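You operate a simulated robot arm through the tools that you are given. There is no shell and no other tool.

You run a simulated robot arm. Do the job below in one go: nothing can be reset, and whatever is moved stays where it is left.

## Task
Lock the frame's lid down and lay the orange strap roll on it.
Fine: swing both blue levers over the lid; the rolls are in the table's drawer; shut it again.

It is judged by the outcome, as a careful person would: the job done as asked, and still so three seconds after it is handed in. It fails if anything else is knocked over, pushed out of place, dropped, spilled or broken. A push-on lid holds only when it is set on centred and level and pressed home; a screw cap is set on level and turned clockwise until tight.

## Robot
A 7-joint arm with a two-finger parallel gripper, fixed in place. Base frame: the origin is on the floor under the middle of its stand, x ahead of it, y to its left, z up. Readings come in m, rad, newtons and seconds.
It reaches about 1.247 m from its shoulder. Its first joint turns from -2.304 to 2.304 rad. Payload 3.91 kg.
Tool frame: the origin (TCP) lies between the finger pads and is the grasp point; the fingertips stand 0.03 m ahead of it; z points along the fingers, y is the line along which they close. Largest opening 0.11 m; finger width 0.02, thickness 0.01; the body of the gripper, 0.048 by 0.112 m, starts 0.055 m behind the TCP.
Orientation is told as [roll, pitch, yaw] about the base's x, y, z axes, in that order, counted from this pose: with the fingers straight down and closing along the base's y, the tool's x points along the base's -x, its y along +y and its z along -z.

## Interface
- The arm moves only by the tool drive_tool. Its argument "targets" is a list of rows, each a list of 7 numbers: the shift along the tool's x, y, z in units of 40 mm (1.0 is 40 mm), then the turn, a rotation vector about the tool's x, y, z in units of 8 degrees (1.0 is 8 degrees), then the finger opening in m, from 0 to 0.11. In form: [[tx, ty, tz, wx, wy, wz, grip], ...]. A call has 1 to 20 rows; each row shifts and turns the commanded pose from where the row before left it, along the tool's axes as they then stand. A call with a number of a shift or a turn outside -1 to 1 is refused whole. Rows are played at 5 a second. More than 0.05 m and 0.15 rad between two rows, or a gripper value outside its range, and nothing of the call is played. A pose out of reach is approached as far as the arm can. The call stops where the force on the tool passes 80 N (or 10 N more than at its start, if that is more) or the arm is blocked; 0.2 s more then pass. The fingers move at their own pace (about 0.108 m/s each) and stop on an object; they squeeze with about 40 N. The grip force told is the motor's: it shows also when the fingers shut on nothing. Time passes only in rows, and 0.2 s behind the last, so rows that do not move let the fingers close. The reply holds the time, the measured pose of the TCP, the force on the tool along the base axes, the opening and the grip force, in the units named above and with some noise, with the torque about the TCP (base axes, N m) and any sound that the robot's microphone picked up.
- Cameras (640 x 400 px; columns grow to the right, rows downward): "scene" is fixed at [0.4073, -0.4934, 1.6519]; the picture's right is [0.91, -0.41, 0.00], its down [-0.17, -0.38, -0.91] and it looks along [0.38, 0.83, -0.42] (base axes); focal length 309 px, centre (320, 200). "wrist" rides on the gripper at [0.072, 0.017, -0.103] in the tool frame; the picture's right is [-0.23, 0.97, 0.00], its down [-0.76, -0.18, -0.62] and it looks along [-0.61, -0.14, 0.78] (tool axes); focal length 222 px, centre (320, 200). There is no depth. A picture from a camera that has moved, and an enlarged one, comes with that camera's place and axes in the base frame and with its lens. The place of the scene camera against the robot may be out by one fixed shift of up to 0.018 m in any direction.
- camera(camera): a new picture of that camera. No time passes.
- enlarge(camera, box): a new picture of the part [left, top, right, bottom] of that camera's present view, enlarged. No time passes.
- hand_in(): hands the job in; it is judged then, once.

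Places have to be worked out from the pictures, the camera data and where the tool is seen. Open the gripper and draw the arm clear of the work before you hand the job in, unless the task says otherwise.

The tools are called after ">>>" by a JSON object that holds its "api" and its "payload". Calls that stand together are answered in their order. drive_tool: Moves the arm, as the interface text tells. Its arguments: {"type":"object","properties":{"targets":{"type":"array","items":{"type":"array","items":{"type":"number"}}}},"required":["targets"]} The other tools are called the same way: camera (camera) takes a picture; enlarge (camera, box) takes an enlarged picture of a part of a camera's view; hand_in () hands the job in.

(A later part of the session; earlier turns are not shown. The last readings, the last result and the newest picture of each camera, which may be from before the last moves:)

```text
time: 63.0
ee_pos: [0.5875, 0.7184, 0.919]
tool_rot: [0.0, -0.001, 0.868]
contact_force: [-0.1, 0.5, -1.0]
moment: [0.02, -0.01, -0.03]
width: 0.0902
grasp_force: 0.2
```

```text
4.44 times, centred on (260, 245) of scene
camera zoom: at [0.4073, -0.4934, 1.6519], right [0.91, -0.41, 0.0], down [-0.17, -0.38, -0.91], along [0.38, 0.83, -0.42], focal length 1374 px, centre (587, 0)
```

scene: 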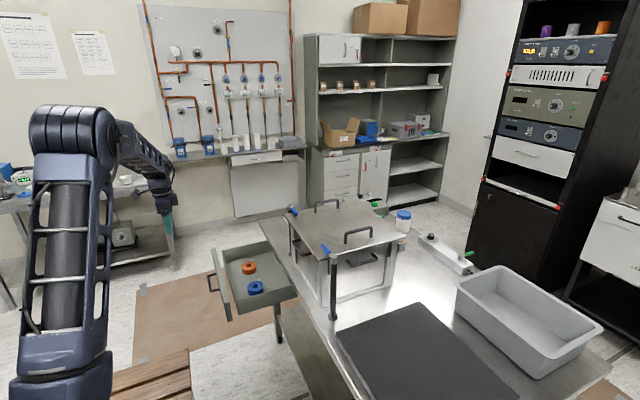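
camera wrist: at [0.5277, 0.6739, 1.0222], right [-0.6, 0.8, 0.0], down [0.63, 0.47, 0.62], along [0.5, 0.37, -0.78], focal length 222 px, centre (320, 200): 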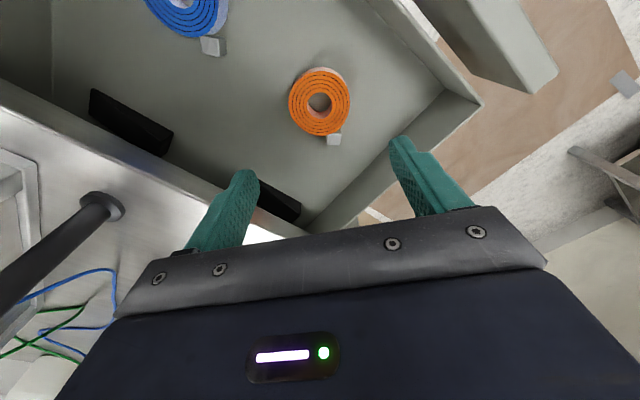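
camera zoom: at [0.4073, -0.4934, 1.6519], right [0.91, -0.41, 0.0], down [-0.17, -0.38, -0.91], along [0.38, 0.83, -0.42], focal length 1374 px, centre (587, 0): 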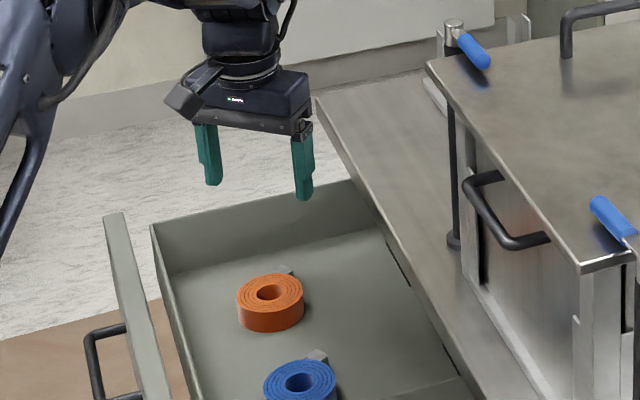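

The roll is centred under the fingers and the strap end sits between the two finger lines. I descend until the tips are just around the roll's top.

>>> {"api": "drive_tool", "payload": {"targets": [[0, 0, 0.8, 0, 0, 0, 0.09], [0, 0, 0.8, 0, 0, 0, 0.09], [0, 0, 0.8, 0, 0, 0, 0.09], [0, 0, 0.7, 0, 0, 0, 0.09], [0, 0, 0, 0, 0, 0, 0.09]]}}

>>> {"api": "camera", "payload": {"camera": "wrist"}}

>>> {"api": "enlarge", "payload": {"camera": "scene", "box": [200, 200, 320, 290]}}

```text
time: 64.2
ee_pos: [0.5875, 0.7171, 0.7956]
tool_rot: [0.0, 0.0, 0.868]
contact_force: [-0.1, 0.4, 1.4]
moment: [0.0, 0.0, 0.02]
width: 0.0899
grasp_force: 0.1
```

```text
taken
camera wrist: at [0.5276, 0.6737, 0.8982], right [-0.6, 0.8, 0.0], down [0.63, 0.47, 0.62], along [0.5, 0.37, -0.78], focal length 222 px, centre (320, 200)
```

wrist: 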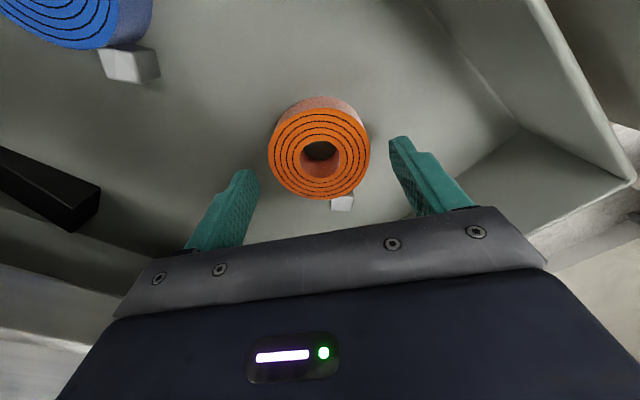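

```text
4.44 times, centred on (260, 245) of scene
camera zoom: at [0.4073, -0.4934, 1.6519], right [0.91, -0.41, 0.0], down [-0.17, -0.38, -0.91], along [0.38, 0.83, -0.42], focal length 1374 px, centre (587, 0)
```

zoom: 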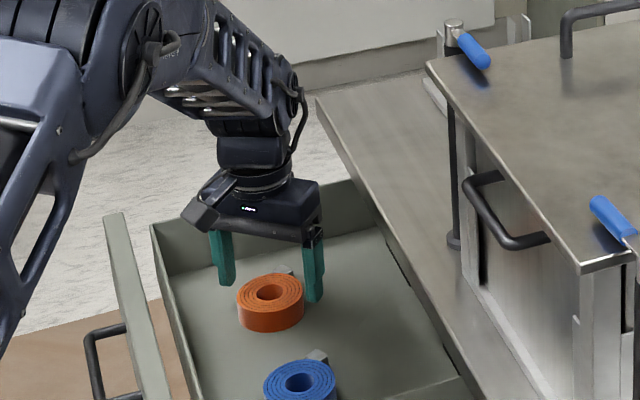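

The roll is about 7 cm across with its top near z≈0.755 and sits well between the fingers. I creep lower in small steps, watching for contact with the drawer floor.

>>> {"api": "drive_tool", "payload": {"targets": [[0.08, 0, 0.15, 0, 0, 0, 0.09], [0, 0, 0.15, 0, 0, 0, 0.09], [0, 0, 0.15, 0, 0, 0, 0.09], [0, 0, 0, 0, 0, 0, 0.09]]}}

>>> {"api": "camera", "payload": {"camera": "wrist"}}

>>> {"api": "enlarge", "payload": {"camera": "scene", "box": [225, 235, 305, 295]}}

```text
time: 65.2
ee_pos: [0.5856, 0.7149, 0.7777]
tool_rot: [0.0, 0.001, 0.868]
contact_force: [-0.1, 0.5, -1.1]
moment: [-0.04, 0.04, -0.01]
width: 0.0902
grasp_force: 0.2
```

```text
taken
camera wrist: at [0.5256, 0.6705, 0.88], right [-0.6, 0.8, 0.0], down [0.63, 0.47, 0.62], along [0.5, 0.37, -0.78], focal length 222 px, centre (320, 200)
```

wrist: 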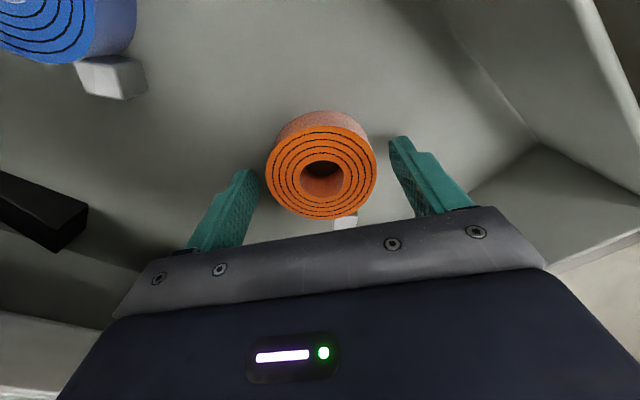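

```text
6.67 times, centred on (265, 265) of scene
camera zoom: at [0.4073, -0.4934, 1.6519], right [0.91, -0.41, 0.0], down [-0.17, -0.38, -0.91], along [0.38, 0.83, -0.42], focal length 2061 px, centre (687, -233)
```

zoom: 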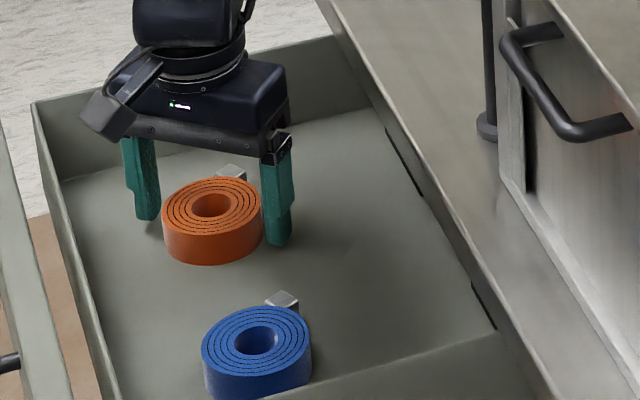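

The tips are about 1 cm above the drawer floor and overlap most of the roll's height. I close the fingers on the roll.

>>> {"api": "drive_tool", "payload": {"targets": [[0, 0, 0.07, 0, 0, 0, 0.09], [0, 0, 0, 0, 0, 0, 0.05], [0, 0, 0, 0, 0, 0, 0.05], [0, 0, 0, 0, 0, 0, 0.05]]}}

>>> {"api": "camera", "payload": {"camera": "wrist"}}

```text
time: 66.2
ee_pos: [0.5865, 0.7142, 0.7739]
tool_rot: [0.0, -0.001, 0.868]
contact_force: [0.7, -0.2, -1.3]
moment: [0.01, 0.01, -0.03]
width: 0.0661
grasp_force: 40.6
```

```text
taken
camera wrist: at [0.5257, 0.6704, 0.8768], right [-0.6, 0.8, 0.0], down [0.63, 0.47, 0.62], along [0.5, 0.37, -0.78], focal length 222 px, centre (320, 200)
```

wrist: 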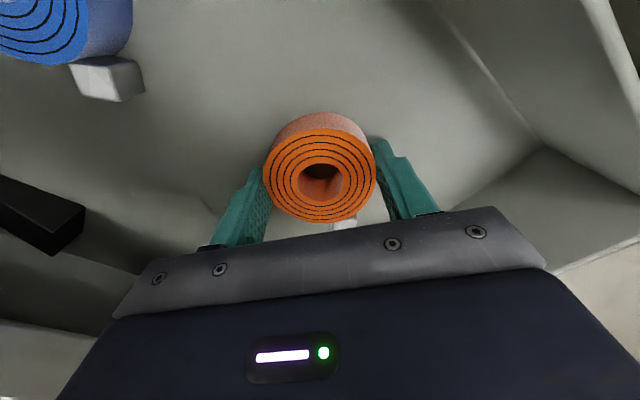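

The roll is gripped at a width of 0.066 and 40 N. I lift it straight up out of the drawer.

>>> {"api": "drive_tool", "payload": {"targets": [[0, 0, -0.4, 0, 0, 0, 0.05], [0, 0, -0.8, 0, 0, 0, 0.05], [0, 0, -1, 0, 0, 0, 0.05], [0, 0, -1, 0, 0, 0, 0.05]]}}

>>> {"api": "camera", "payload": {"camera": "wrist"}}

>>> {"api": "enlarge", "payload": {"camera": "scene", "box": [200, 190, 340, 295]}}

```text
time: 67.2
ee_pos: [0.5857, 0.7144, 0.9038]
tool_rot: [0.001, 0.002, 0.869]
contact_force: [0.3, 0.5, -2.3]
moment: [-0.02, -0.03, 0.0]
width: 0.0664
grasp_force: 39.3
```

```text
taken
camera wrist: at [0.5253, 0.6712, 1.0055], right [-0.6, 0.8, 0.0], down [0.63, 0.47, 0.62], along [0.5, 0.37, -0.78], focal length 222 px, centre (320, 200)
```

wrist: 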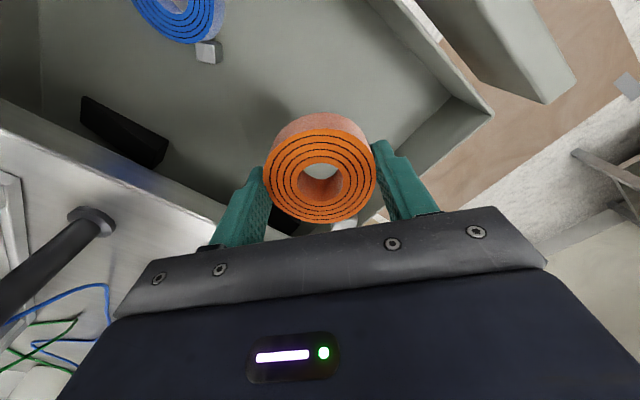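

```text
3.81 times, centred on (270, 242) of scene
camera zoom: at [0.4073, -0.4934, 1.6519], right [0.91, -0.41, 0.0], down [-0.17, -0.38, -0.91], along [0.38, 0.83, -0.42], focal length 1178 px, centre (510, 38)
```

zoom: 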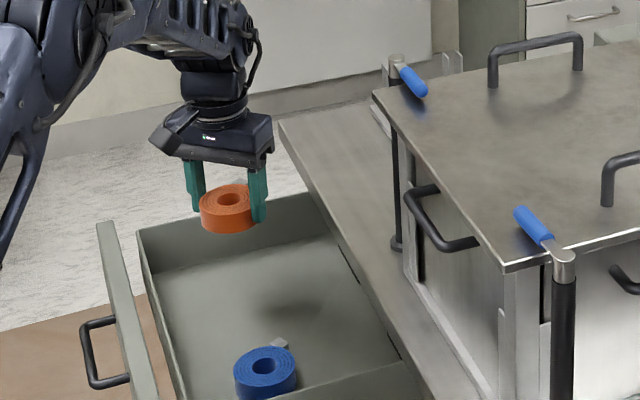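

The roll hangs securely, so I raise it to z≈1.22, above the levers and lid handles, and carry it over the middle of the lid.

>>> {"api": "drive_tool", "payload": {"targets": [[0, 0, -0.99, 0, 0, 0, 0.05], [0, 0, -0.99, 0, 0, 0, 0.05], [0, 0, -0.99, 0, 0, 0, 0.05], [0, 0, -0.99, 0, 0, 0, 0.05], [0, 0, -0.99, 0, 0, 0, 0.05], [0, 0, -0.99, 0, 0, 0, 0.05], [0, 0, -0.99, 0, 0, 0, 0.05], [0, 0, -0.99, 0, 0, 0, 0.05]]}}

>>> {"api": "drive_tool", "payload": {"targets": [[0.109, -0.9225, 0, 0, 0, 0, 0.05], [0.109, -0.9225, 0, 0, 0, 0, 0.05], [0.109, -0.9225, 0, 0, 0, 0, 0.05], [0.109, -0.9225, 0, 0, 0, 0, 0.05], [0.109, -0.9225, 0, 0, 0, 0, 0.05], [0.109, -0.9225, 0, 0, 0, 0, 0.05], [0.109, -0.9225, 0, 0, 0, 0, 0.05], [0.109, -0.9225, 0, 0, 0, 0, 0.05], [0.109, -0.9225, 0, 0, 0, 0, 0.05], [0.109, -0.9225, 0, 0, 0, 0, 0.05], [0.109, -0.9225, 0, 0, 0, 0, 0.05], [0.109, -0.9225, 0, 0, 0, 0, 0.05]]}}

>>> {"api": "camera", "payload": {"camera": "wrist"}}

>>> {"api": "enlarge", "payload": {"camera": "scene", "box": [260, 150, 420, 270]}}

```text
time: 69.0
ee_pos: [0.5859, 0.7137, 1.2196]
tool_rot: [0.002, 0.003, 0.868]
contact_force: [-0.5, 0.1, -1.7]
moment: [0.0, 0.01, 0.0]
width: 0.0663
grasp_force: 39.8
```

```text
time: 71.6
ee_pos: [0.89, 0.3899, 1.2188]
tool_rot: [0.0, -0.001, 0.87]
contact_force: [0.1, 0.8, -1.1]
moment: [-0.06, -0.02, 0.02]
width: 0.0662
grasp_force: 40.2
```

```text
taken
camera wrist: at [0.8294, 0.3458, 1.3203], right [-0.6, 0.8, 0.0], down [0.63, 0.47, 0.62], along [0.5, 0.37, -0.78], focal length 222 px, centre (320, 200)
```

wrist: 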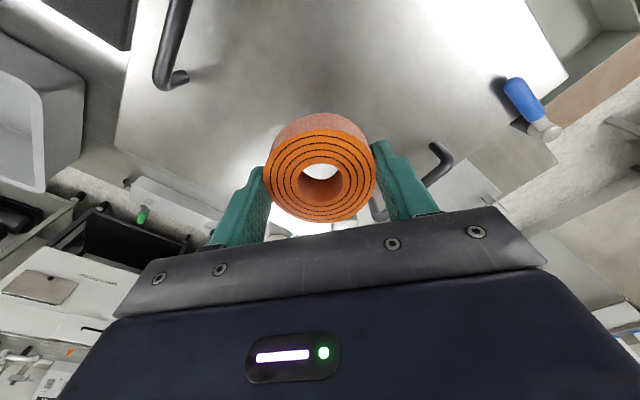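

```text
3.33 times, centred on (340, 210) of scene
camera zoom: at [0.4073, -0.4934, 1.6519], right [0.91, -0.41, 0.0], down [-0.17, -0.38, -0.91], along [0.38, 0.83, -0.42], focal length 1031 px, centre (253, 167)
```

zoom: 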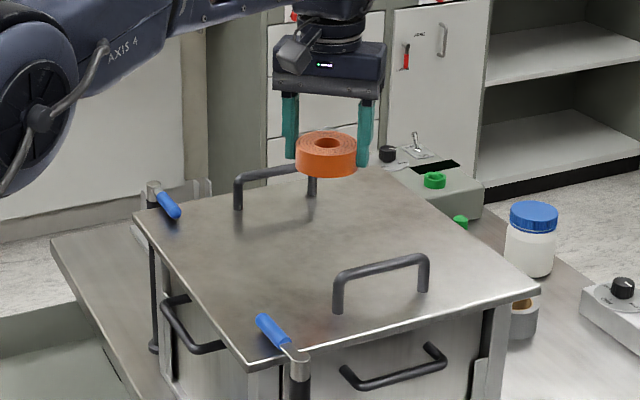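

The roll is above the clear middle of the lid, between the handles. I lower it to just above the surface.

>>> {"api": "drive_tool", "payload": {"targets": [[0, 0, 0.7, 0, 0, 0, 0.05], [0, 0, 0.7, 0, 0, 0, 0.05], [0, 0, 0.5, 0, 0, 0, 0.05], [0, 0, 0.2, 0, 0, 0, 0.05], [0, 0, 0, 0, 0, 0, 0.05]]}}

>>> {"api": "enlarge", "payload": {"camera": "scene", "box": [290, 180, 390, 255]}}

>>> {"api": "camera", "payload": {"camera": "wrist"}}

```text
time: 72.8
ee_pos: [0.8899, 0.3883, 1.1363]
tool_rot: [0.002, 0.001, 0.869]
contact_force: [0.0, 0.1, -1.4]
moment: [0.0, -0.03, -0.04]
width: 0.0659
grasp_force: 39.9
```

```text
5.33 times, centred on (340, 218) of scene
camera zoom: at [0.4073, -0.4934, 1.6519], right [0.91, -0.41, 0.0], down [-0.17, -0.38, -0.91], along [0.38, 0.83, -0.42], focal length 1649 px, centre (213, 107)
```

zoom: 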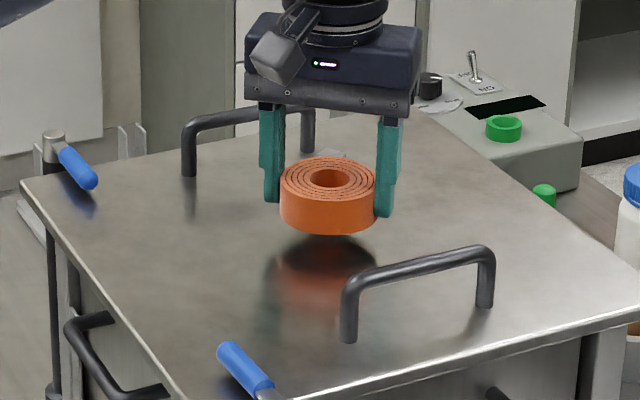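

```text
taken
camera wrist: at [0.8299, 0.3449, 1.2384], right [-0.6, 0.8, 0.0], down [0.63, 0.47, 0.62], along [0.5, 0.37, -0.78], focal length 222 px, centre (320, 200)
```

wrist: 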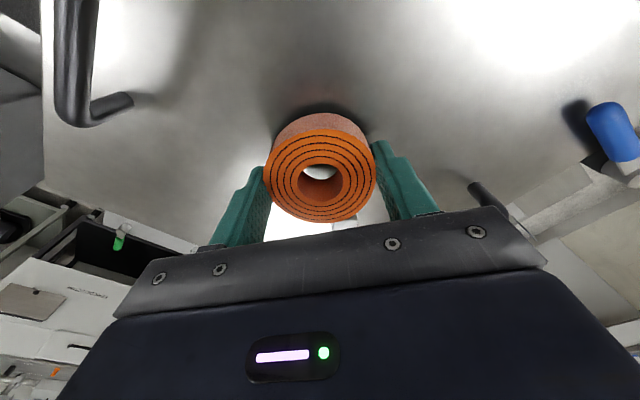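

The roll's reflection shows about a centimetre left. I continue in small steps until I feel the lid.

>>> {"api": "drive_tool", "payload": {"targets": [[0, 0, 0.1, 0, 0, 0, 0.05], [0, 0, 0.1, 0, 0, 0, 0.05], [0, 0, 0, 0, 0, 0, 0.05]]}}

>>> {"api": "drive_tool", "payload": {"targets": [[0, 0, 0.05, 0, 0, 0, 0.05], [0, 0, 0.05, 0, 0, 0, 0.05], [0, 0, 0, 0, 0, 0, 0.05]]}}

>>> {"api": "enlarge", "payload": {"camera": "scene", "box": [290, 180, 390, 255]}}

```text
time: 73.6
ee_pos: [0.8911, 0.3876, 1.1278]
tool_rot: [0.0, 0.001, 0.869]
contact_force: [0.0, -0.6, -1.5]
moment: [0.01, 0.01, 0.01]
width: 0.0663
grasp_force: 39.6
```

```text
time: 74.4
ee_pos: [0.8896, 0.3878, 1.1227]
tool_rot: [0.0, -0.001, 0.868]
contact_force: [0.2, 0.0, -1.0]
moment: [0.03, -0.01, -0.01]
width: 0.0664
grasp_force: 40.1
```

```text
5.33 times, centred on (340, 218) of scene
camera zoom: at [0.4073, -0.4934, 1.6519], right [0.91, -0.41, 0.0], down [-0.17, -0.38, -0.91], along [0.38, 0.83, -0.42], focal length 1649 px, centre (213, 107)
```

zoom: 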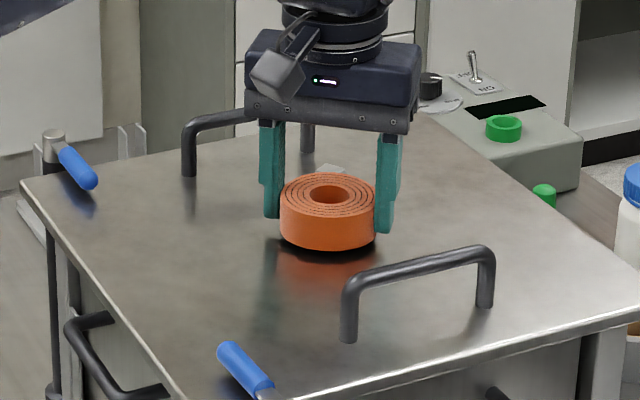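

Only a few millimetres remain. I creep down 2 mm at a time, reading the force.

>>> {"api": "drive_tool", "payload": {"targets": [[0, 0, 0.05, 0, 0, 0, 0.05], [0, 0, 0, 0, 0, 0, 0.05]]}}

>>> {"api": "drive_tool", "payload": {"targets": [[0, 0, 0.05, 0, 0, 0, 0.05], [0, 0, 0, 0, 0, 0, 0.05]]}}

>>> {"api": "enlarge", "payload": {"camera": "scene", "box": [290, 180, 390, 255]}}

```text
time: 75.0
ee_pos: [0.8904, 0.389, 1.1212]
tool_rot: [-0.002, 0.001, 0.869]
contact_force: [-0.2, -0.3, -1.1]
moment: [-0.01, 0.04, 0.01]
width: 0.0664
grasp_force: 39.9
```

```text
time: 75.6
ee_pos: [0.8897, 0.3876, 1.1197]
tool_rot: [0.001, 0.0, 0.869]
contact_force: [0.2, 0.4, -1.6]
moment: [0.01, 0.0, -0.04]
width: 0.0661
grasp_force: 39.9
```

```text
5.33 times, centred on (340, 218) of scene
camera zoom: at [0.4073, -0.4934, 1.6519], right [0.91, -0.41, 0.0], down [-0.17, -0.38, -0.91], along [0.38, 0.83, -0.42], focal length 1649 px, centre (213, 107)
```

zoom: 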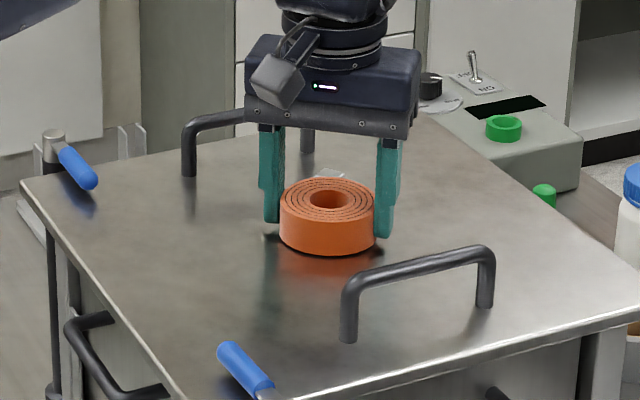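

The roll is almost touching. I take two more 1.5 mm steps.

>>> {"api": "drive_tool", "payload": {"targets": [[0, 0, 0.04, 0, 0, 0, 0.05], [0, 0, 0, 0, 0, 0, 0.05]]}}

>>> {"api": "drive_tool", "payload": {"targets": [[0, 0, 0.04, 0, 0, 0, 0.05], [0, 0, 0, 0, 0, 0, 0.05]]}}

>>> {"api": "enlarge", "payload": {"camera": "scene", "box": [290, 180, 390, 255]}}

```text
time: 76.2
ee_pos: [0.8898, 0.3879, 1.1183]
tool_rot: [-0.001, -0.001, 0.868]
contact_force: [-0.1, 0.0, 0.3]
moment: [0.03, 0.0, -0.01]
width: 0.0661
grasp_force: 40.0
```

```text
time: 76.8
ee_pos: [0.8898, 0.3873, 1.1179]
tool_rot: [0.0, -0.002, 0.869]
contact_force: [1.5, 3.3, 17.4]
moment: [0.02, 0.26, -0.1]
width: 0.0661
grasp_force: 39.8
```

```text
5.33 times, centred on (340, 218) of scene
camera zoom: at [0.4073, -0.4934, 1.6519], right [0.91, -0.41, 0.0], down [-0.17, -0.38, -0.91], along [0.38, 0.83, -0.42], focal length 1649 px, centre (213, 107)
```

zoom: 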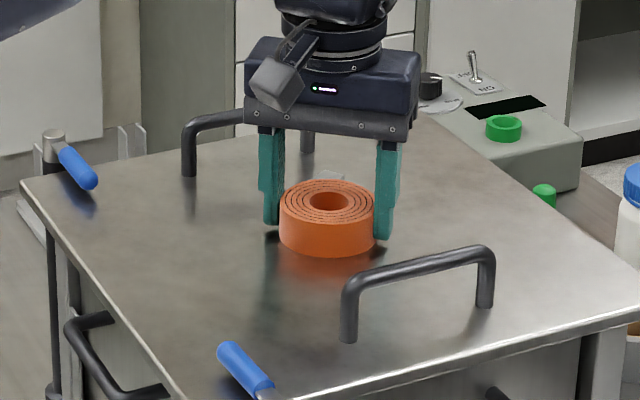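

There's contact at 17 N, so the roll rests on the lid. I ease off 1 mm, open the fingers and rise straight up.

>>> {"api": "drive_tool", "payload": {"targets": [[0, 0, -0.03, 0, 0, 0, 0.05], [0, 0, 0, 0, 0, 0, 0.07], [0, 0, 0, 0, 0, 0, 0.08], [0, 0, 0, 0, 0, 0, 0.09], [0, 0, 0, 0, 0, 0, 0.09]]}}

>>> {"api": "drive_tool", "payload": {"targets": [[0, 0, -0.3, 0, 0, 0, 0.09], [0, 0, -0.8, 0, 0, 0, 0.09], [0, 0, -1, 0, 0, 0, 0.09], [0, 0, -1, 0, 0, 0, 0.09]]}}

>>> {"api": "enlarge", "payload": {"camera": "scene", "box": [260, 160, 420, 280]}}

>>> {"api": "camera", "payload": {"camera": "wrist"}}

```text
time: 78.0
ee_pos: [0.8907, 0.3877, 1.1168]
tool_rot: [-0.001, 0.0, 0.868]
contact_force: [-0.3, -0.2, 0.1]
moment: [-0.04, 0.01, 0.0]
width: 0.0901
grasp_force: 0.1
```

```text
time: 79.0
ee_pos: [0.8919, 0.3866, 1.2434]
tool_rot: [-0.002, 0.002, 0.869]
contact_force: [0.6, 0.7, 0.3]
moment: [0.0, 0.05, 0.0]
width: 0.0896
grasp_force: 0.1
```

```text
3.33 times, centred on (340, 220) of scene
camera zoom: at [0.4073, -0.4934, 1.6519], right [0.91, -0.41, 0.0], down [-0.17, -0.38, -0.91], along [0.38, 0.83, -0.42], focal length 1031 px, centre (253, 133)
```

zoom: 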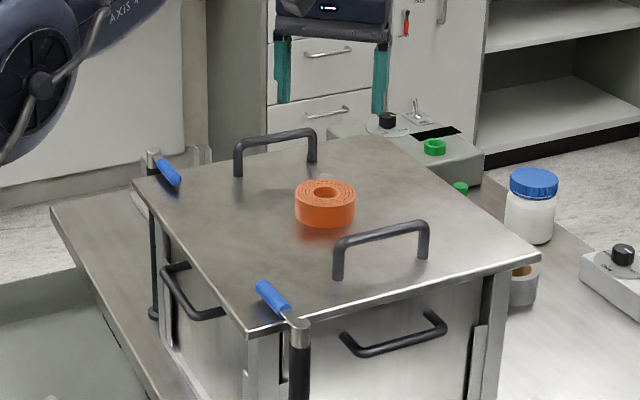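

```text
taken
camera wrist: at [0.8311, 0.3425, 1.3461], right [-0.6, 0.8, 0.0], down [0.63, 0.47, 0.62], along [0.5, 0.37, -0.78], focal length 222 px, centre (320, 200)
```

wrist: 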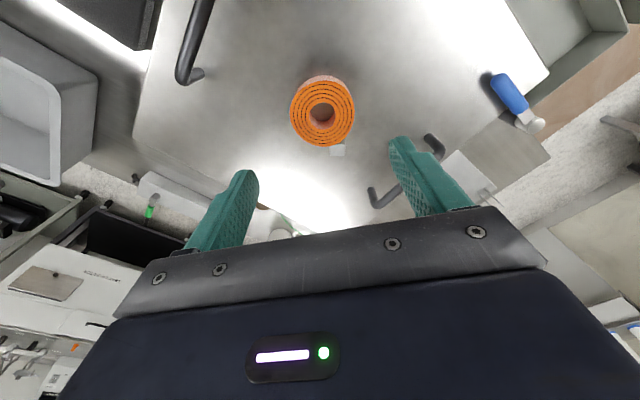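

The roll lies flat on the lid, which hasn't moved. Now I take the arm back in front of the drawer at height, with zero yaw and the fingers closed, to push the drawer shut by its handle bar.

>>> {"api": "drive_tool", "payload": {"targets": [[0.277, 0.993, 0, 0, 0, 0, 0.05], [0.277, 0.993, 0, 0, 0, 0, 0.05], [0.277, 0.993, 0, 0, 0, 0, 0.05], [0.277, 0.993, 0, 0, 0, 0, 0.05], [0.277, 0.993, 0, 0, 0, 0, 0.05], [0.277, 0.993, 0, 0, 0, 0, 0.05], [0.277, 0.993, 0, 0, 0, 0, 0.05], [0.277, 0.993, 0, 0, 0, 0, 0.05], [0.277, 0.993, 0, 0, 0, 0, 0.05], [0.277, 0.993, 0, 0, 0, 0, 0.05], [0.277, 0.993, 0, 0, 0, 0, 0.05], [0.277, 0.993, 0, 0, 0, 0, 0.05], [0.277, 0.993, 0, 0, 0, 0, 0.05], [0.277, 0.993, 0, 0, 0, 0, 0.05], [0.277, 0.993, 0, 0, 0, 0, 0.05]]}}

>>> {"api": "drive_tool", "payload": {"targets": [[0, 0, 0, 0, 0, 0.89, 0.0], [0, 0, 0, 0, 0, 0.89, 0.0], [0, 0, 0, 0, 0, 0.89, 0.0], [0, 0, 0, 0, 0, 0.89, 0.0], [0, 0, 0, 0, 0, 0.89, 0.0], [0, 0, 0, 0, 0, 0.89, 0.0], [0, 0, 0, 0, 0, 0.89, 0.0]]}}

>>> {"api": "camera", "payload": {"camera": "wrist"}}

>>> {"api": "camera", "payload": {"camera": "scene"}}

```text
time: 82.2
ee_pos: [0.3309, 0.6463, 1.2405]
tool_rot: [0.002, 0.0, 0.866]
contact_force: [-0.1, 0.0, -0.2]
moment: [0.02, 0.01, -0.01]
width: 0.0501
grasp_force: 0.1
```

```text
time: 83.8
ee_pos: [0.3282, 0.6457, 1.2424]
tool_rot: [0.0, 0.0, -0.002]
contact_force: [0.0, 0.1, 0.5]
moment: [0.01, 0.0, 0.01]
width: 0.0
grasp_force: 37.2
```

```text
taken
camera wrist: at [0.2549, 0.6629, 1.3448], right [0.23, 0.97, 0.0], down [0.76, -0.18, 0.62], along [0.61, -0.14, -0.78], focal length 222 px, centre (320, 200)
```

wrist: 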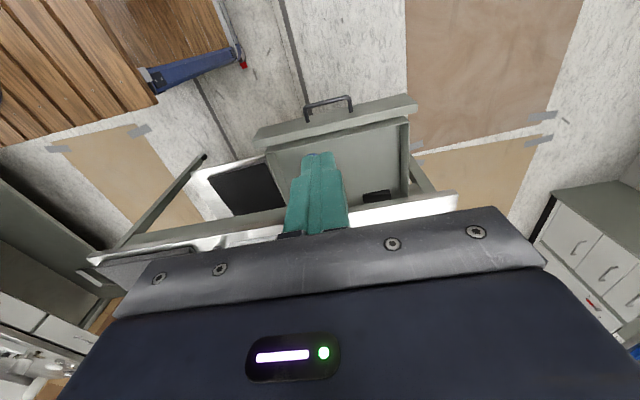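

```text
taken
```

scene: 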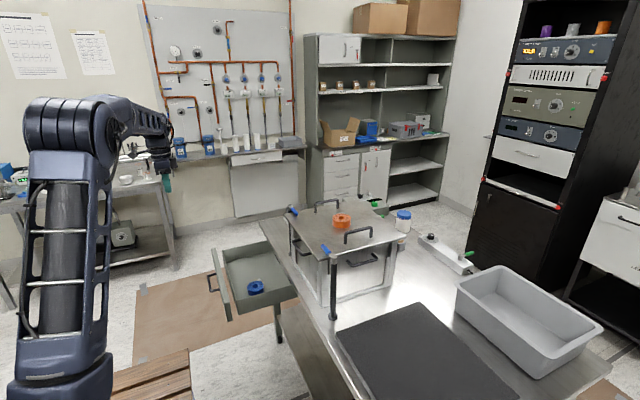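

The handle bar is at x≈0.40, y≈0.647, and the closed fingers are just robot-side of it. I descend in front of it.

>>> {"api": "drive_tool", "payload": {"targets": [[0, 0, 0.92, 0, 0, 0, 0.0], [0, 0, 0.92, 0, 0, 0, 0.0], [0, 0, 0.92, 0, 0, 0, 0.0], [0, 0, 0.92, 0, 0, 0, 0.0], [0, 0, 0.92, 0, 0, 0, 0.0], [0, 0, 0.92, 0, 0, 0, 0.0], [0, 0, 0.92, 0, 0, 0, 0.0], [0, 0, 0.92, 0, 0, 0, 0.0], [0, 0, 0.92, 0, 0, 0, 0.0], [0, 0, 0.92, 0, 0, 0, 0.0], [0, 0, 0.92, 0, 0, 0, 0.0], [0, 0, 0.92, 0, 0, 0, 0.0]]}}

>>> {"api": "camera", "payload": {"camera": "wrist"}}

>>> {"api": "enlarge", "payload": {"camera": "scene", "box": [140, 200, 340, 350]}}

```text
time: 86.4
ee_pos: [0.3253, 0.6464, 0.7976]
tool_rot: [0.0, 0.0, 0.0]
contact_force: [0.1, -0.1, 0.7]
moment: [0.01, 0.01, 0.02]
width: 0.0001
grasp_force: 37.5
```

```text
taken
camera wrist: at [0.2528, 0.6634, 0.9011], right [0.23, 0.97, 0.0], down [0.76, -0.18, 0.62], along [0.61, -0.14, -0.78], focal length 222 px, centre (320, 200)
```

wrist: 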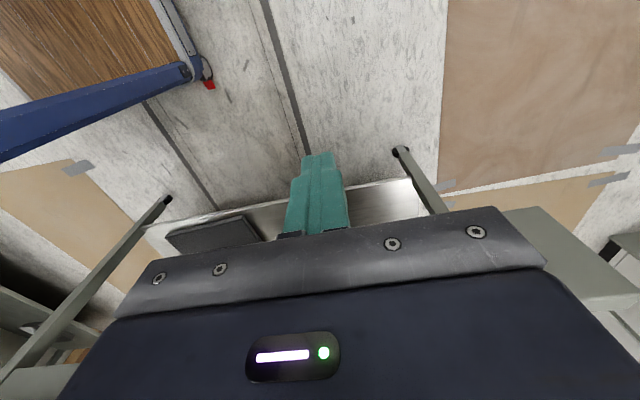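

```text
2.67 times, centred on (240, 275) of scene
camera zoom: at [0.4073, -0.4934, 1.6519], right [0.91, -0.41, 0.0], down [-0.17, -0.38, -0.91], along [0.38, 0.83, -0.42], focal length 824 px, centre (533, 0)
```

zoom: 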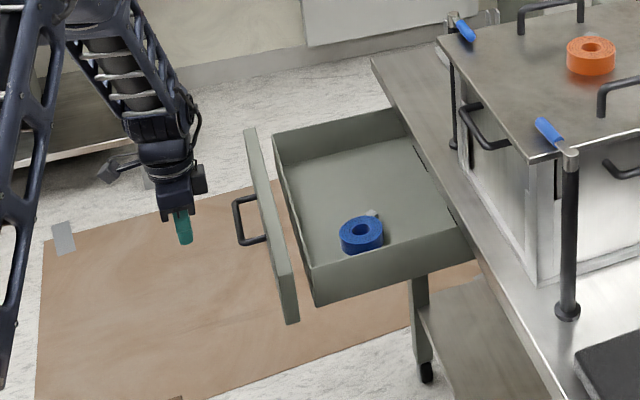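

The finger is lined up with the bar. I push along +x in gentle 2 cm steps.

>>> {"api": "drive_tool", "payload": {"targets": [[-0.5, 0, 0, 0, 0, 0, 0.0], [-0.5, 0, 0, 0, 0, 0, 0.0], [-0.4, 0, 0, 0, 0, 0, 0.0], [-0.3, 0, 0, 0, 0, 0, 0.0], [-0.3, 0, 0, 0, 0, 0, 0.0]]}}

>>> {"api": "enlarge", "payload": {"camera": "scene", "box": [140, 200, 340, 350]}}

```text
time: 87.6
ee_pos: [0.4066, 0.6439, 0.7995]
tool_rot: [0.0, 0.001, 0.002]
contact_force: [-0.3, 0.7, 0.1]
moment: [-0.01, -0.03, -0.02]
width: 0.0
grasp_force: 38.0
```

```text
2.67 times, centred on (240, 275) of scene
camera zoom: at [0.4073, -0.4934, 1.6519], right [0.91, -0.41, 0.0], down [-0.17, -0.38, -0.91], along [0.38, 0.83, -0.42], focal length 824 px, centre (533, 0)
```

zoom: 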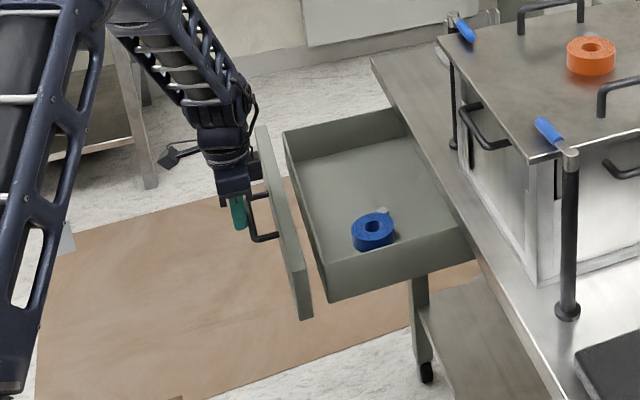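

The drawer is moving in and the blue roll stays put in it. I continue pushing steadily.

>>> {"api": "drive_tool", "payload": {"targets": [[-0.4, 0, 0, 0, 0, 0, 0.0], [-0.4, 0, 0, 0, 0, 0, 0.0], [-0.4, 0, 0, 0, 0, 0, 0.0], [-0.4, 0, 0, 0, 0, 0, 0.0], [-0.4, 0, 0, 0, 0, 0, 0.0], [-0.4, 0, 0, 0, 0, 0, 0.0], [-0.4, 0, 0, 0, 0, 0, 0.0], [-0.4, 0, 0, 0, 0, 0, 0.0], [-0.4, 0, 0, 0, 0, 0, 0.0], [-0.4, 0, 0, 0, 0, 0, 0.0], [-0.4, 0, 0, 0, 0, 0, 0.0]]}}

>>> {"api": "enlarge", "payload": {"camera": "scene", "box": [180, 200, 340, 320]}}

>>> {"api": "camera", "payload": {"camera": "wrist"}}

```text
time: 90.0
ee_pos: [0.5848, 0.6454, 0.8001]
tool_rot: [0.0, 0.001, -0.002]
contact_force: [-0.3, 0.0, 0.7]
moment: [-0.05, -0.02, -0.01]
width: 0.0003
grasp_force: 38.0
```

```text
3.33 times, centred on (260, 260) of scene
camera zoom: at [0.4073, -0.4934, 1.6519], right [0.91, -0.41, 0.0], down [-0.17, -0.38, -0.91], along [0.38, 0.83, -0.42], focal length 1031 px, centre (520, 0)
```

zoom: 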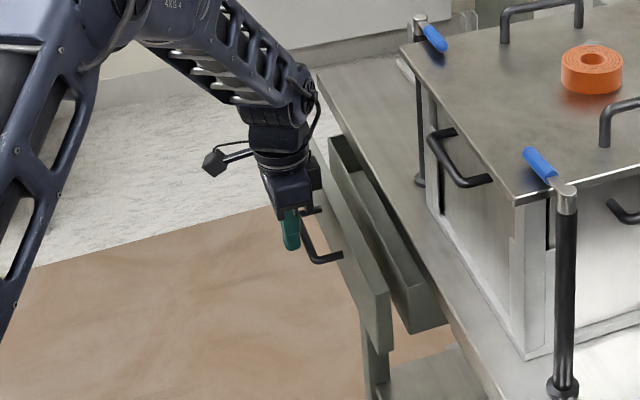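

```text
taken
camera wrist: at [0.511, 0.6625, 0.9031], right [0.23, 0.97, 0.0], down [0.76, -0.18, 0.62], along [0.61, -0.14, -0.78], focal length 222 px, centre (320, 200)
```

wrist: 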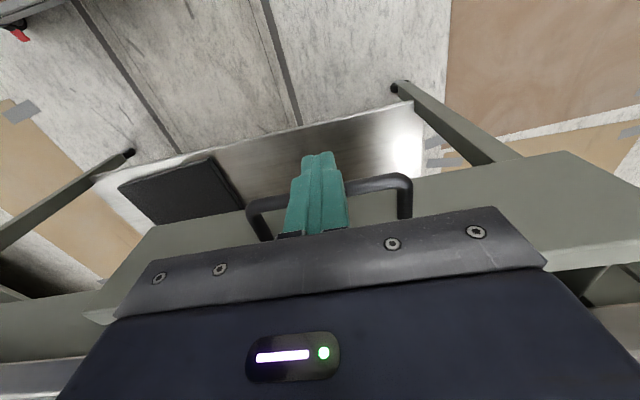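

About 7 cm remains. I push on more slowly toward the closed position.

>>> {"api": "drive_tool", "payload": {"targets": [[-0.4, 0, 0, 0, 0, 0, 0.0], [-0.4, 0, 0, 0, 0, 0, 0.0], [-0.3, 0, 0, 0, 0, 0, 0.0], [-0.25, 0, 0, 0, 0, 0, 0.0], [-0.2, 0, 0, 0, 0, 0, 0.0]]}}

>>> {"api": "enlarge", "payload": {"camera": "scene", "box": [220, 220, 340, 310]}}

```text
time: 91.2
ee_pos: [0.6458, 0.6457, 0.8019]
tool_rot: [0.0, 0.001, -0.002]
contact_force: [0.0, 0.7, -0.8]
moment: [-0.01, -0.04, -0.01]
width: 0.0
grasp_force: 38.0
```

```text
4.44 times, centred on (280, 265) of scene
camera zoom: at [0.4073, -0.4934, 1.6519], right [0.91, -0.41, 0.0], down [-0.17, -0.38, -0.91], along [0.38, 0.83, -0.42], focal length 1374 px, centre (498, -89)
```

zoom: 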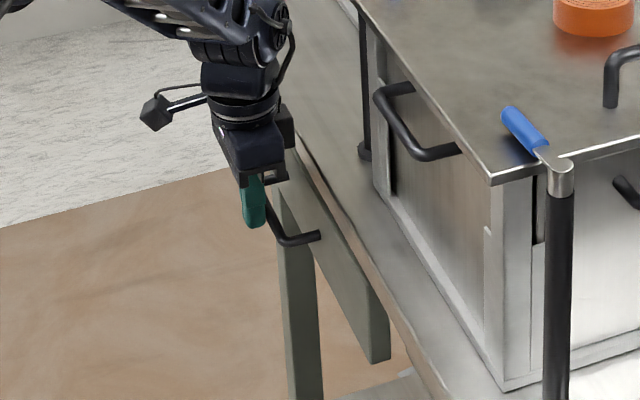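

It's about a centimetre from shut. I take small 4 mm steps and watch the force for the closing stop.

>>> {"api": "drive_tool", "payload": {"targets": [[-0.1, 0, 0, 0, 0, 0, 0.0], [-0.1, 0, 0, 0, 0, 0, 0.0], [0, 0, 0, 0, 0, 0, 0.0]]}}

>>> {"api": "drive_tool", "payload": {"targets": [[-0.1, 0, 0, 0, 0, 0, 0.0], [0, 0, 0, 0, 0, 0, 0.0]]}}

>>> {"api": "enlarge", "payload": {"camera": "scene", "box": [220, 230, 320, 310]}}

```text
time: 92.0
ee_pos: [0.6538, 0.6447, 0.8008]
tool_rot: [0.002, 0.0, -0.001]
contact_force: [0.2, -0.3, 0.1]
moment: [0.03, -0.02, 0.01]
width: 0.0
grasp_force: 37.7
```

```text
time: 92.6
ee_pos: [0.658, 0.6444, 0.801]
tool_rot: [0.002, 0.001, 0.001]
contact_force: [-0.1, 0.0, 0.7]
moment: [0.0, -0.03, -0.03]
width: 0.0002
grasp_force: 38.1
```

```text
5.00 times, centred on (270, 270) of scene
camera zoom: at [0.4073, -0.4934, 1.6519], right [0.91, -0.41, 0.0], down [-0.17, -0.38, -0.91], along [0.38, 0.83, -0.42], focal length 1546 px, centre (570, -150)
```

zoom: 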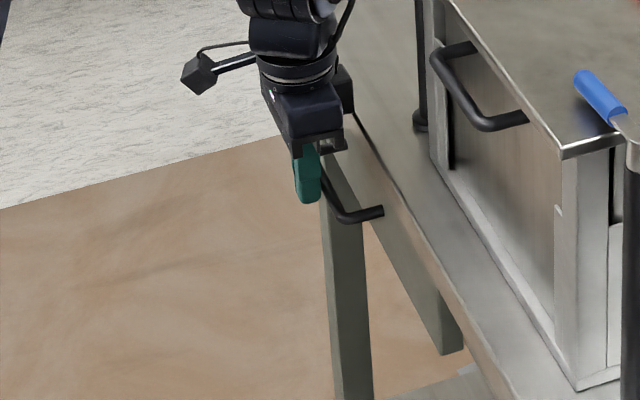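

The handle is now at the same pixel as when shut at the start. I press a touch further to confirm it's against its stop.

>>> {"api": "drive_tool", "payload": {"targets": [[-0.06, 0, 0, 0, 0, 0, 0.0], [0, 0, 0, 0, 0, 0, 0.0]]}}

>>> {"api": "drive_tool", "payload": {"targets": [[-0.05, 0, 0, 0, 0, 0, 0.0], [0, 0, 0, 0, 0, 0, 0.0]]}}

```text
time: 93.2
ee_pos: [0.659, 0.6441, 0.8015]
tool_rot: [-0.002, 0.0, 0.0]
contact_force: [-9.0, -3.2, 2.4]
moment: [-0.12, 0.05, -0.03]
width: 0.0
grasp_force: 37.3
```

```text
time: 93.8
ee_pos: [0.6582, 0.6456, 0.8008]
tool_rot: [0.001, 0.002, 0.0]
contact_force: [-38.3, -13.1, 11.9]
moment: [-0.39, 0.24, -0.08]
width: 0.0002
grasp_force: 37.7
```

The 38 N reaction shows the drawer is against its stop, fully shut. I back the fingers away and raise the arm clear.

>>> {"api": "drive_tool", "payload": {"targets": [[0.3, 0, 0, 0, 0, 0, 0.0], [0.8, 0, 0, 0, 0, 0, 0.0], [0.9, 0, 0, 0, 0, 0, 0.03], [0.9, 0, -0.4, 0, 0, 0, 0.05], [0.5, 0, -0.9, 0, 0, 0, 0.05], [0.5, 0, -1, 0, 0, 0, 0.08], [0, 0, -1, 0, 0, 0, 0.08], [0, 0, -1, 0, 0, 0, 0.08], [0, 0, -1, 0, 0, 0, 0.08], [0, 0, -1, 0, 0, 0, 0.08], [0, 0, -1, 0, 0, 0, 0.08], [0, 0, -1, 0, 0, 0, 0.08], [0, 0, -1, 0, 0, 0, 0.08]]}}

>>> {"api": "camera", "payload": {"camera": "scene"}}

>>> {"api": "enlarge", "payload": {"camera": "scene", "box": [240, 180, 440, 340]}}

>>> {"api": "camera", "payload": {"camera": "wrist"}}

```text
time: 96.6
ee_pos: [0.5064, 0.6439, 1.1739]
tool_rot: [-0.002, 0.0, 0.001]
contact_force: [-0.1, 0.0, -0.2]
moment: [-0.04, 0.02, -0.04]
width: 0.08
grasp_force: 0.1
```

```text
taken
```

scene: 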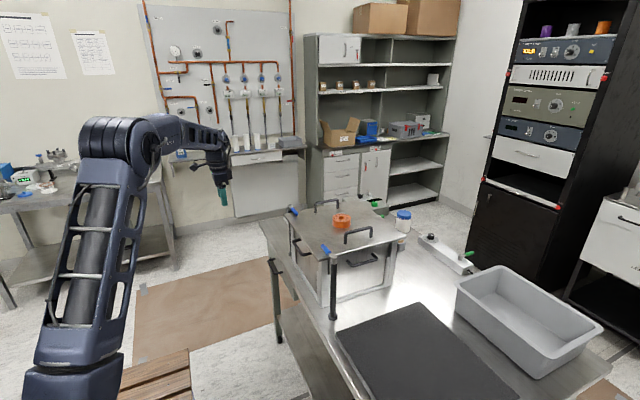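

```text
2.50 times, centred on (340, 260) of scene
camera zoom: at [0.4073, -0.4934, 1.6519], right [0.91, -0.41, 0.0], down [-0.17, -0.38, -0.91], along [0.38, 0.83, -0.42], focal length 773 px, centre (270, 50)
```

zoom: 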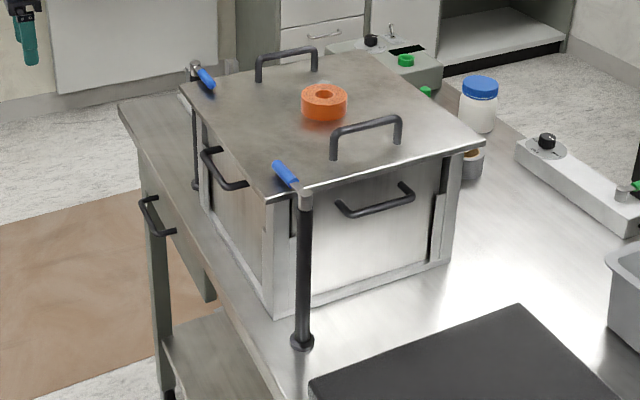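

```text
taken
camera wrist: at [0.4337, 0.6618, 1.2761], right [0.23, 0.97, 0.0], down [0.76, -0.18, 0.62], along [0.61, -0.14, -0.78], focal length 222 px, centre (320, 200)
```

wrist: 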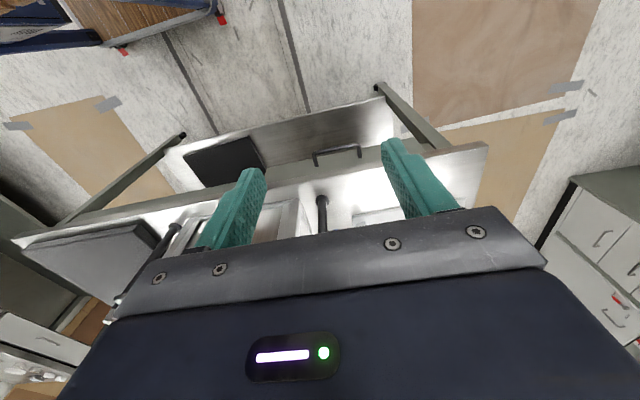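

The drawer is shut, the roll is on the lid, and the lid sits as it did originally. I take a last close look at both levers and the lid edges.

>>> {"api": "enlarge", "payload": {"camera": "scene", "box": [280, 195, 360, 260]}}

>>> {"api": "enlarge", "payload": {"camera": "scene", "box": [300, 220, 420, 310]}}

>>> {"api": "enlarge", "payload": {"camera": "scene", "box": [260, 160, 420, 280]}}

```text
6.15 times, centred on (320, 228) of scene
camera zoom: at [0.4073, -0.4934, 1.6519], right [0.91, -0.41, 0.0], down [-0.17, -0.38, -0.91], along [0.38, 0.83, -0.42], focal length 1903 px, centre (320, 31)
```

zoom: 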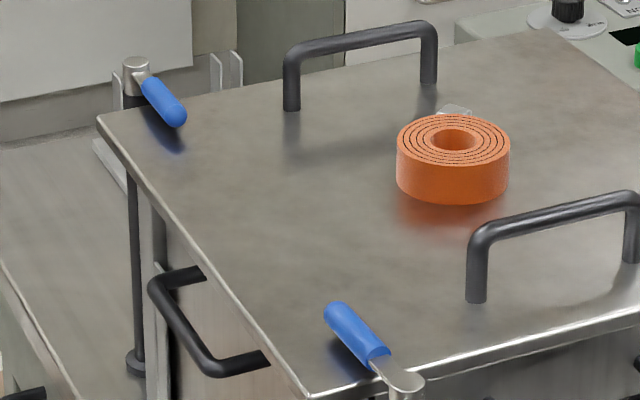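

```text
4.44 times, centred on (360, 265) of scene
camera zoom: at [0.4073, -0.4934, 1.6519], right [0.91, -0.41, 0.0], down [-0.17, -0.38, -0.91], along [0.38, 0.83, -0.42], focal length 1374 px, centre (142, -89)
```

zoom: 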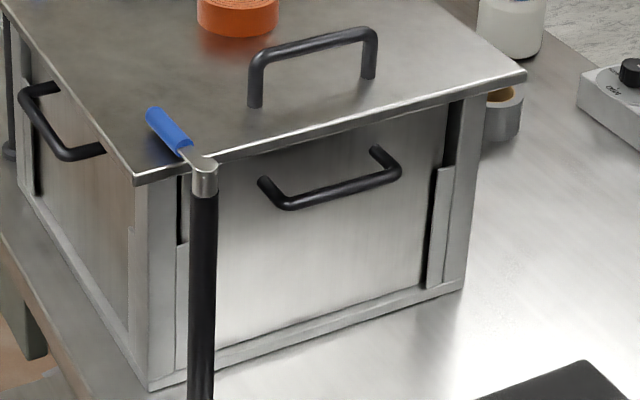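

```text
3.33 times, centred on (340, 220) of scene
camera zoom: at [0.4073, -0.4934, 1.6519], right [0.91, -0.41, 0.0], down [-0.17, -0.38, -0.91], along [0.38, 0.83, -0.42], focal length 1031 px, centre (253, 133)
```

zoom: 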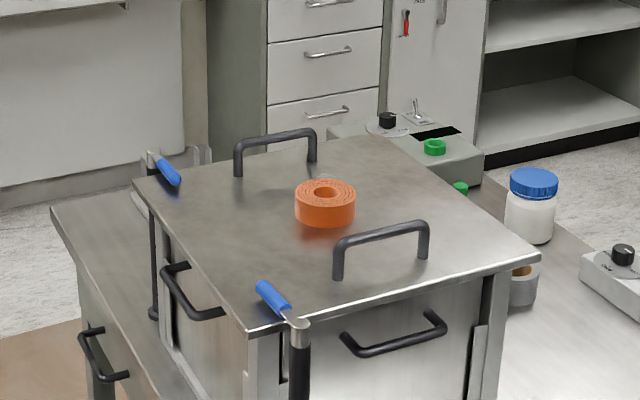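

Lever 2 is square across the lid, while lever 1 is a few degrees short of square. I close the fingers and go back to nudge lever 1 the last bit, keeping the tips about 1 cm above the lid.

>>> {"api": "drive_tool", "payload": {"targets": [[-0.459, -0.992, -0.05, 0, 0, 0, 0.0], [-0.459, -0.992, -0.05, 0, 0, 0, 0.0], [-0.459, -0.992, -0.05, 0, 0, 0, 0.0], [-0.459, -0.992, -0.05, 0, 0, 0, 0.0], [-0.459, -0.992, -0.05, 0, 0, 0, 0.0], [-0.459, -0.992, -0.05, 0, 0, 0, 0.0], [-0.459, -0.992, -0.05, 0, 0, 0, 0.0], [-0.459, -0.992, -0.05, 0, 0, 0, 0.0], [-0.459, -0.992, -0.05, 0, 0, 0, 0.0], [-0.459, -0.992, -0.05, 0, 0, 0, 0.0], [0, 0, 0, 0, 0, 0, 0.0]]}}

>>> {"api": "camera", "payload": {"camera": "wrist"}}

```text
time: 99.0
ee_pos: [0.6887, 0.2479, 1.195]
tool_rot: [0.001, 0.001, 0.001]
contact_force: [-0.3, 0.1, 0.3]
moment: [0.0, 0.0, 0.0]
width: 0.0
grasp_force: 37.4
```

```text
taken
camera wrist: at [0.6155, 0.265, 1.2983], right [0.23, 0.97, 0.0], down [0.76, -0.18, 0.62], along [0.61, -0.14, -0.78], focal length 222 px, centre (320, 200)
```

wrist: 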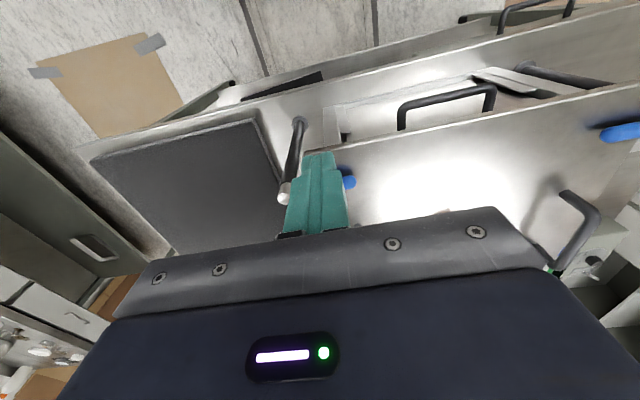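

The fingers are on the robot side of lever 1. I descend to TCP z≈1.125 and nudge it along +x in small steps.

>>> {"api": "drive_tool", "payload": {"targets": [[0, 0, 0.85, 0, 0, 0, 0.0], [0, 0, 0.85, 0, 0, 0, 0.0], [-0.4, 0, 0, 0, 0, 0, 0.0], [-0.4, 0, 0, 0, 0, 0, 0.0], [-0.25, 0, 0, 0, 0, 0, 0.0], [0, 0, 0, 0, 0, 0, 0.0]]}}

>>> {"api": "enlarge", "payload": {"camera": "scene", "box": [280, 195, 360, 260]}}

```text
time: 100.4
ee_pos: [0.7316, 0.2475, 1.1235]
tool_rot: [0.0, 0.0, -0.003]
contact_force: [0.2, 0.1, -0.4]
moment: [-0.02, 0.03, -0.01]
width: 0.0001
grasp_force: 37.5
```

```text
6.15 times, centred on (320, 228) of scene
camera zoom: at [0.4073, -0.4934, 1.6519], right [0.91, -0.41, 0.0], down [-0.17, -0.38, -0.91], along [0.38, 0.83, -0.42], focal length 1903 px, centre (320, 31)
```

zoom: 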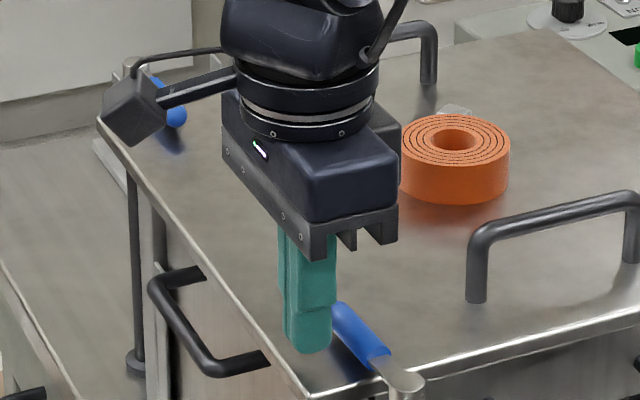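

>>> {"api": "drive_tool", "payload": {"targets": [[-0.15, 0, 0, 0, 0, 0, 0.0], [-0.15, 0, 0, 0, 0, 0, 0.0], [-0.1, 0, 0, 0, 0, 0, 0.0], [0, 0, 0, 0, 0, 0, 0.0]]}}

>>> {"api": "enlarge", "payload": {"camera": "scene", "box": [280, 195, 360, 260]}}

```text
time: 101.4
ee_pos: [0.7451, 0.2474, 1.1235]
tool_rot: [-0.001, 0.004, 0.001]
contact_force: [-58.5, -8.2, 1.2]
moment: [-0.63, 1.71, -0.11]
width: 0.0
grasp_force: 37.5
```

```text
6.15 times, centred on (320, 228) of scene
camera zoom: at [0.4073, -0.4934, 1.6519], right [0.91, -0.41, 0.0], down [-0.17, -0.38, -0.91], along [0.38, 0.83, -0.42], focal length 1903 px, centre (320, 31)
```

zoom: 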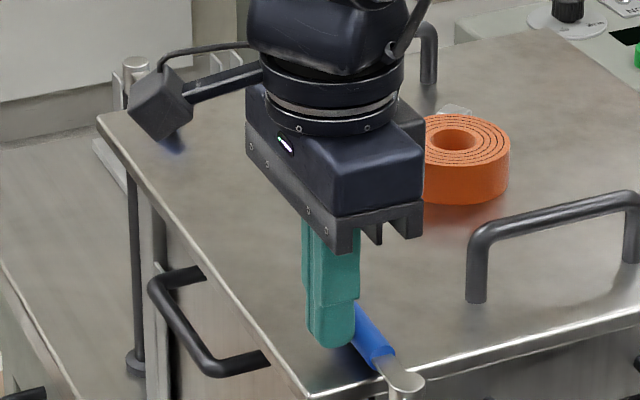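

The 58 N reaction means lever 1 is now against its stop, and the lid hasn't moved. I back off and rise, then press lever 2 home to its stop the same way.

>>> {"api": "drive_tool", "payload": {"targets": [[0.4, 0, 0, 0, 0, 0, 0.0], [0.5, 0, 0, 0, 0, 0, 0.0], [0.5, 0, -0.7, 0, 0, 0, 0.0], [0, 0.6, -0.9, 0, 0, 0, 0.0], [0, 1, 0, 0, 0, 0, 0.0], [0, 1, 0, 0, 0, 0, 0.0], [0, 1, 0, 0, 0, 0, 0.0], [0, 1, 0, 0, 0, 0, 0.0], [0, 1, 0, 0, 0, 0, 0.0], [0, 1, 0, 0, 0, 0, 0.0], [0, 0.7, 0, 0, 0, 0, 0.0], [0, 0, 0, 0, 0, 0, 0.0]]}}

>>> {"api": "camera", "payload": {"camera": "wrist"}}

>>> {"api": "enlarge", "payload": {"camera": "scene", "box": [280, 195, 360, 260]}}

```text
time: 104.0
ee_pos: [0.6909, 0.5398, 1.1891]
tool_rot: [-0.001, 0.002, -0.002]
contact_force: [0.8, 0.1, -0.6]
moment: [0.01, 0.05, -0.02]
width: 0.0
grasp_force: 37.8
```

```text
taken
camera wrist: at [0.6183, 0.558, 1.2912], right [0.23, 0.97, 0.0], down [0.76, -0.18, 0.62], along [0.61, -0.14, -0.78], focal length 222 px, centre (320, 200)
```

wrist: 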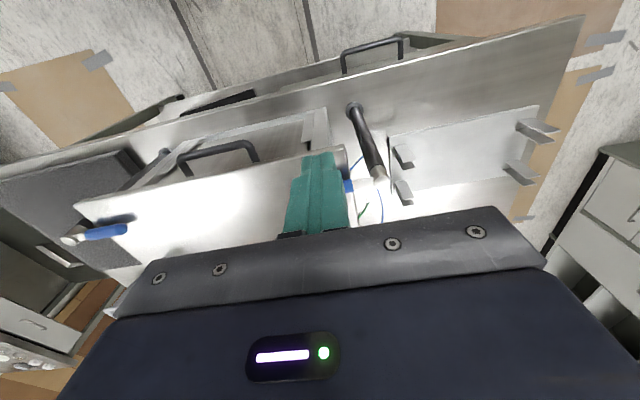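

```text
6.15 times, centred on (320, 228) of scene
camera zoom: at [0.4073, -0.4934, 1.6519], right [0.91, -0.41, 0.0], down [-0.17, -0.38, -0.91], along [0.38, 0.83, -0.42], focal length 1903 px, centre (320, 31)
```

zoom: 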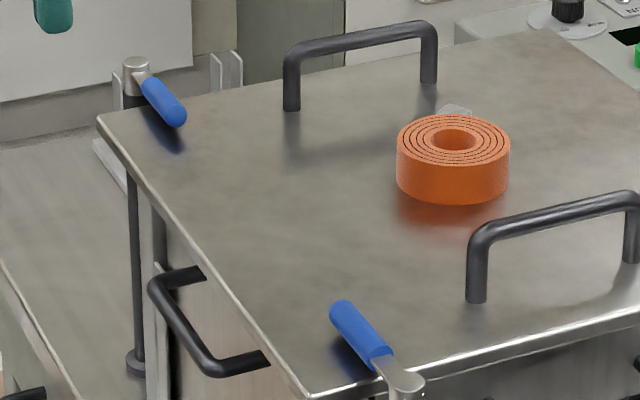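

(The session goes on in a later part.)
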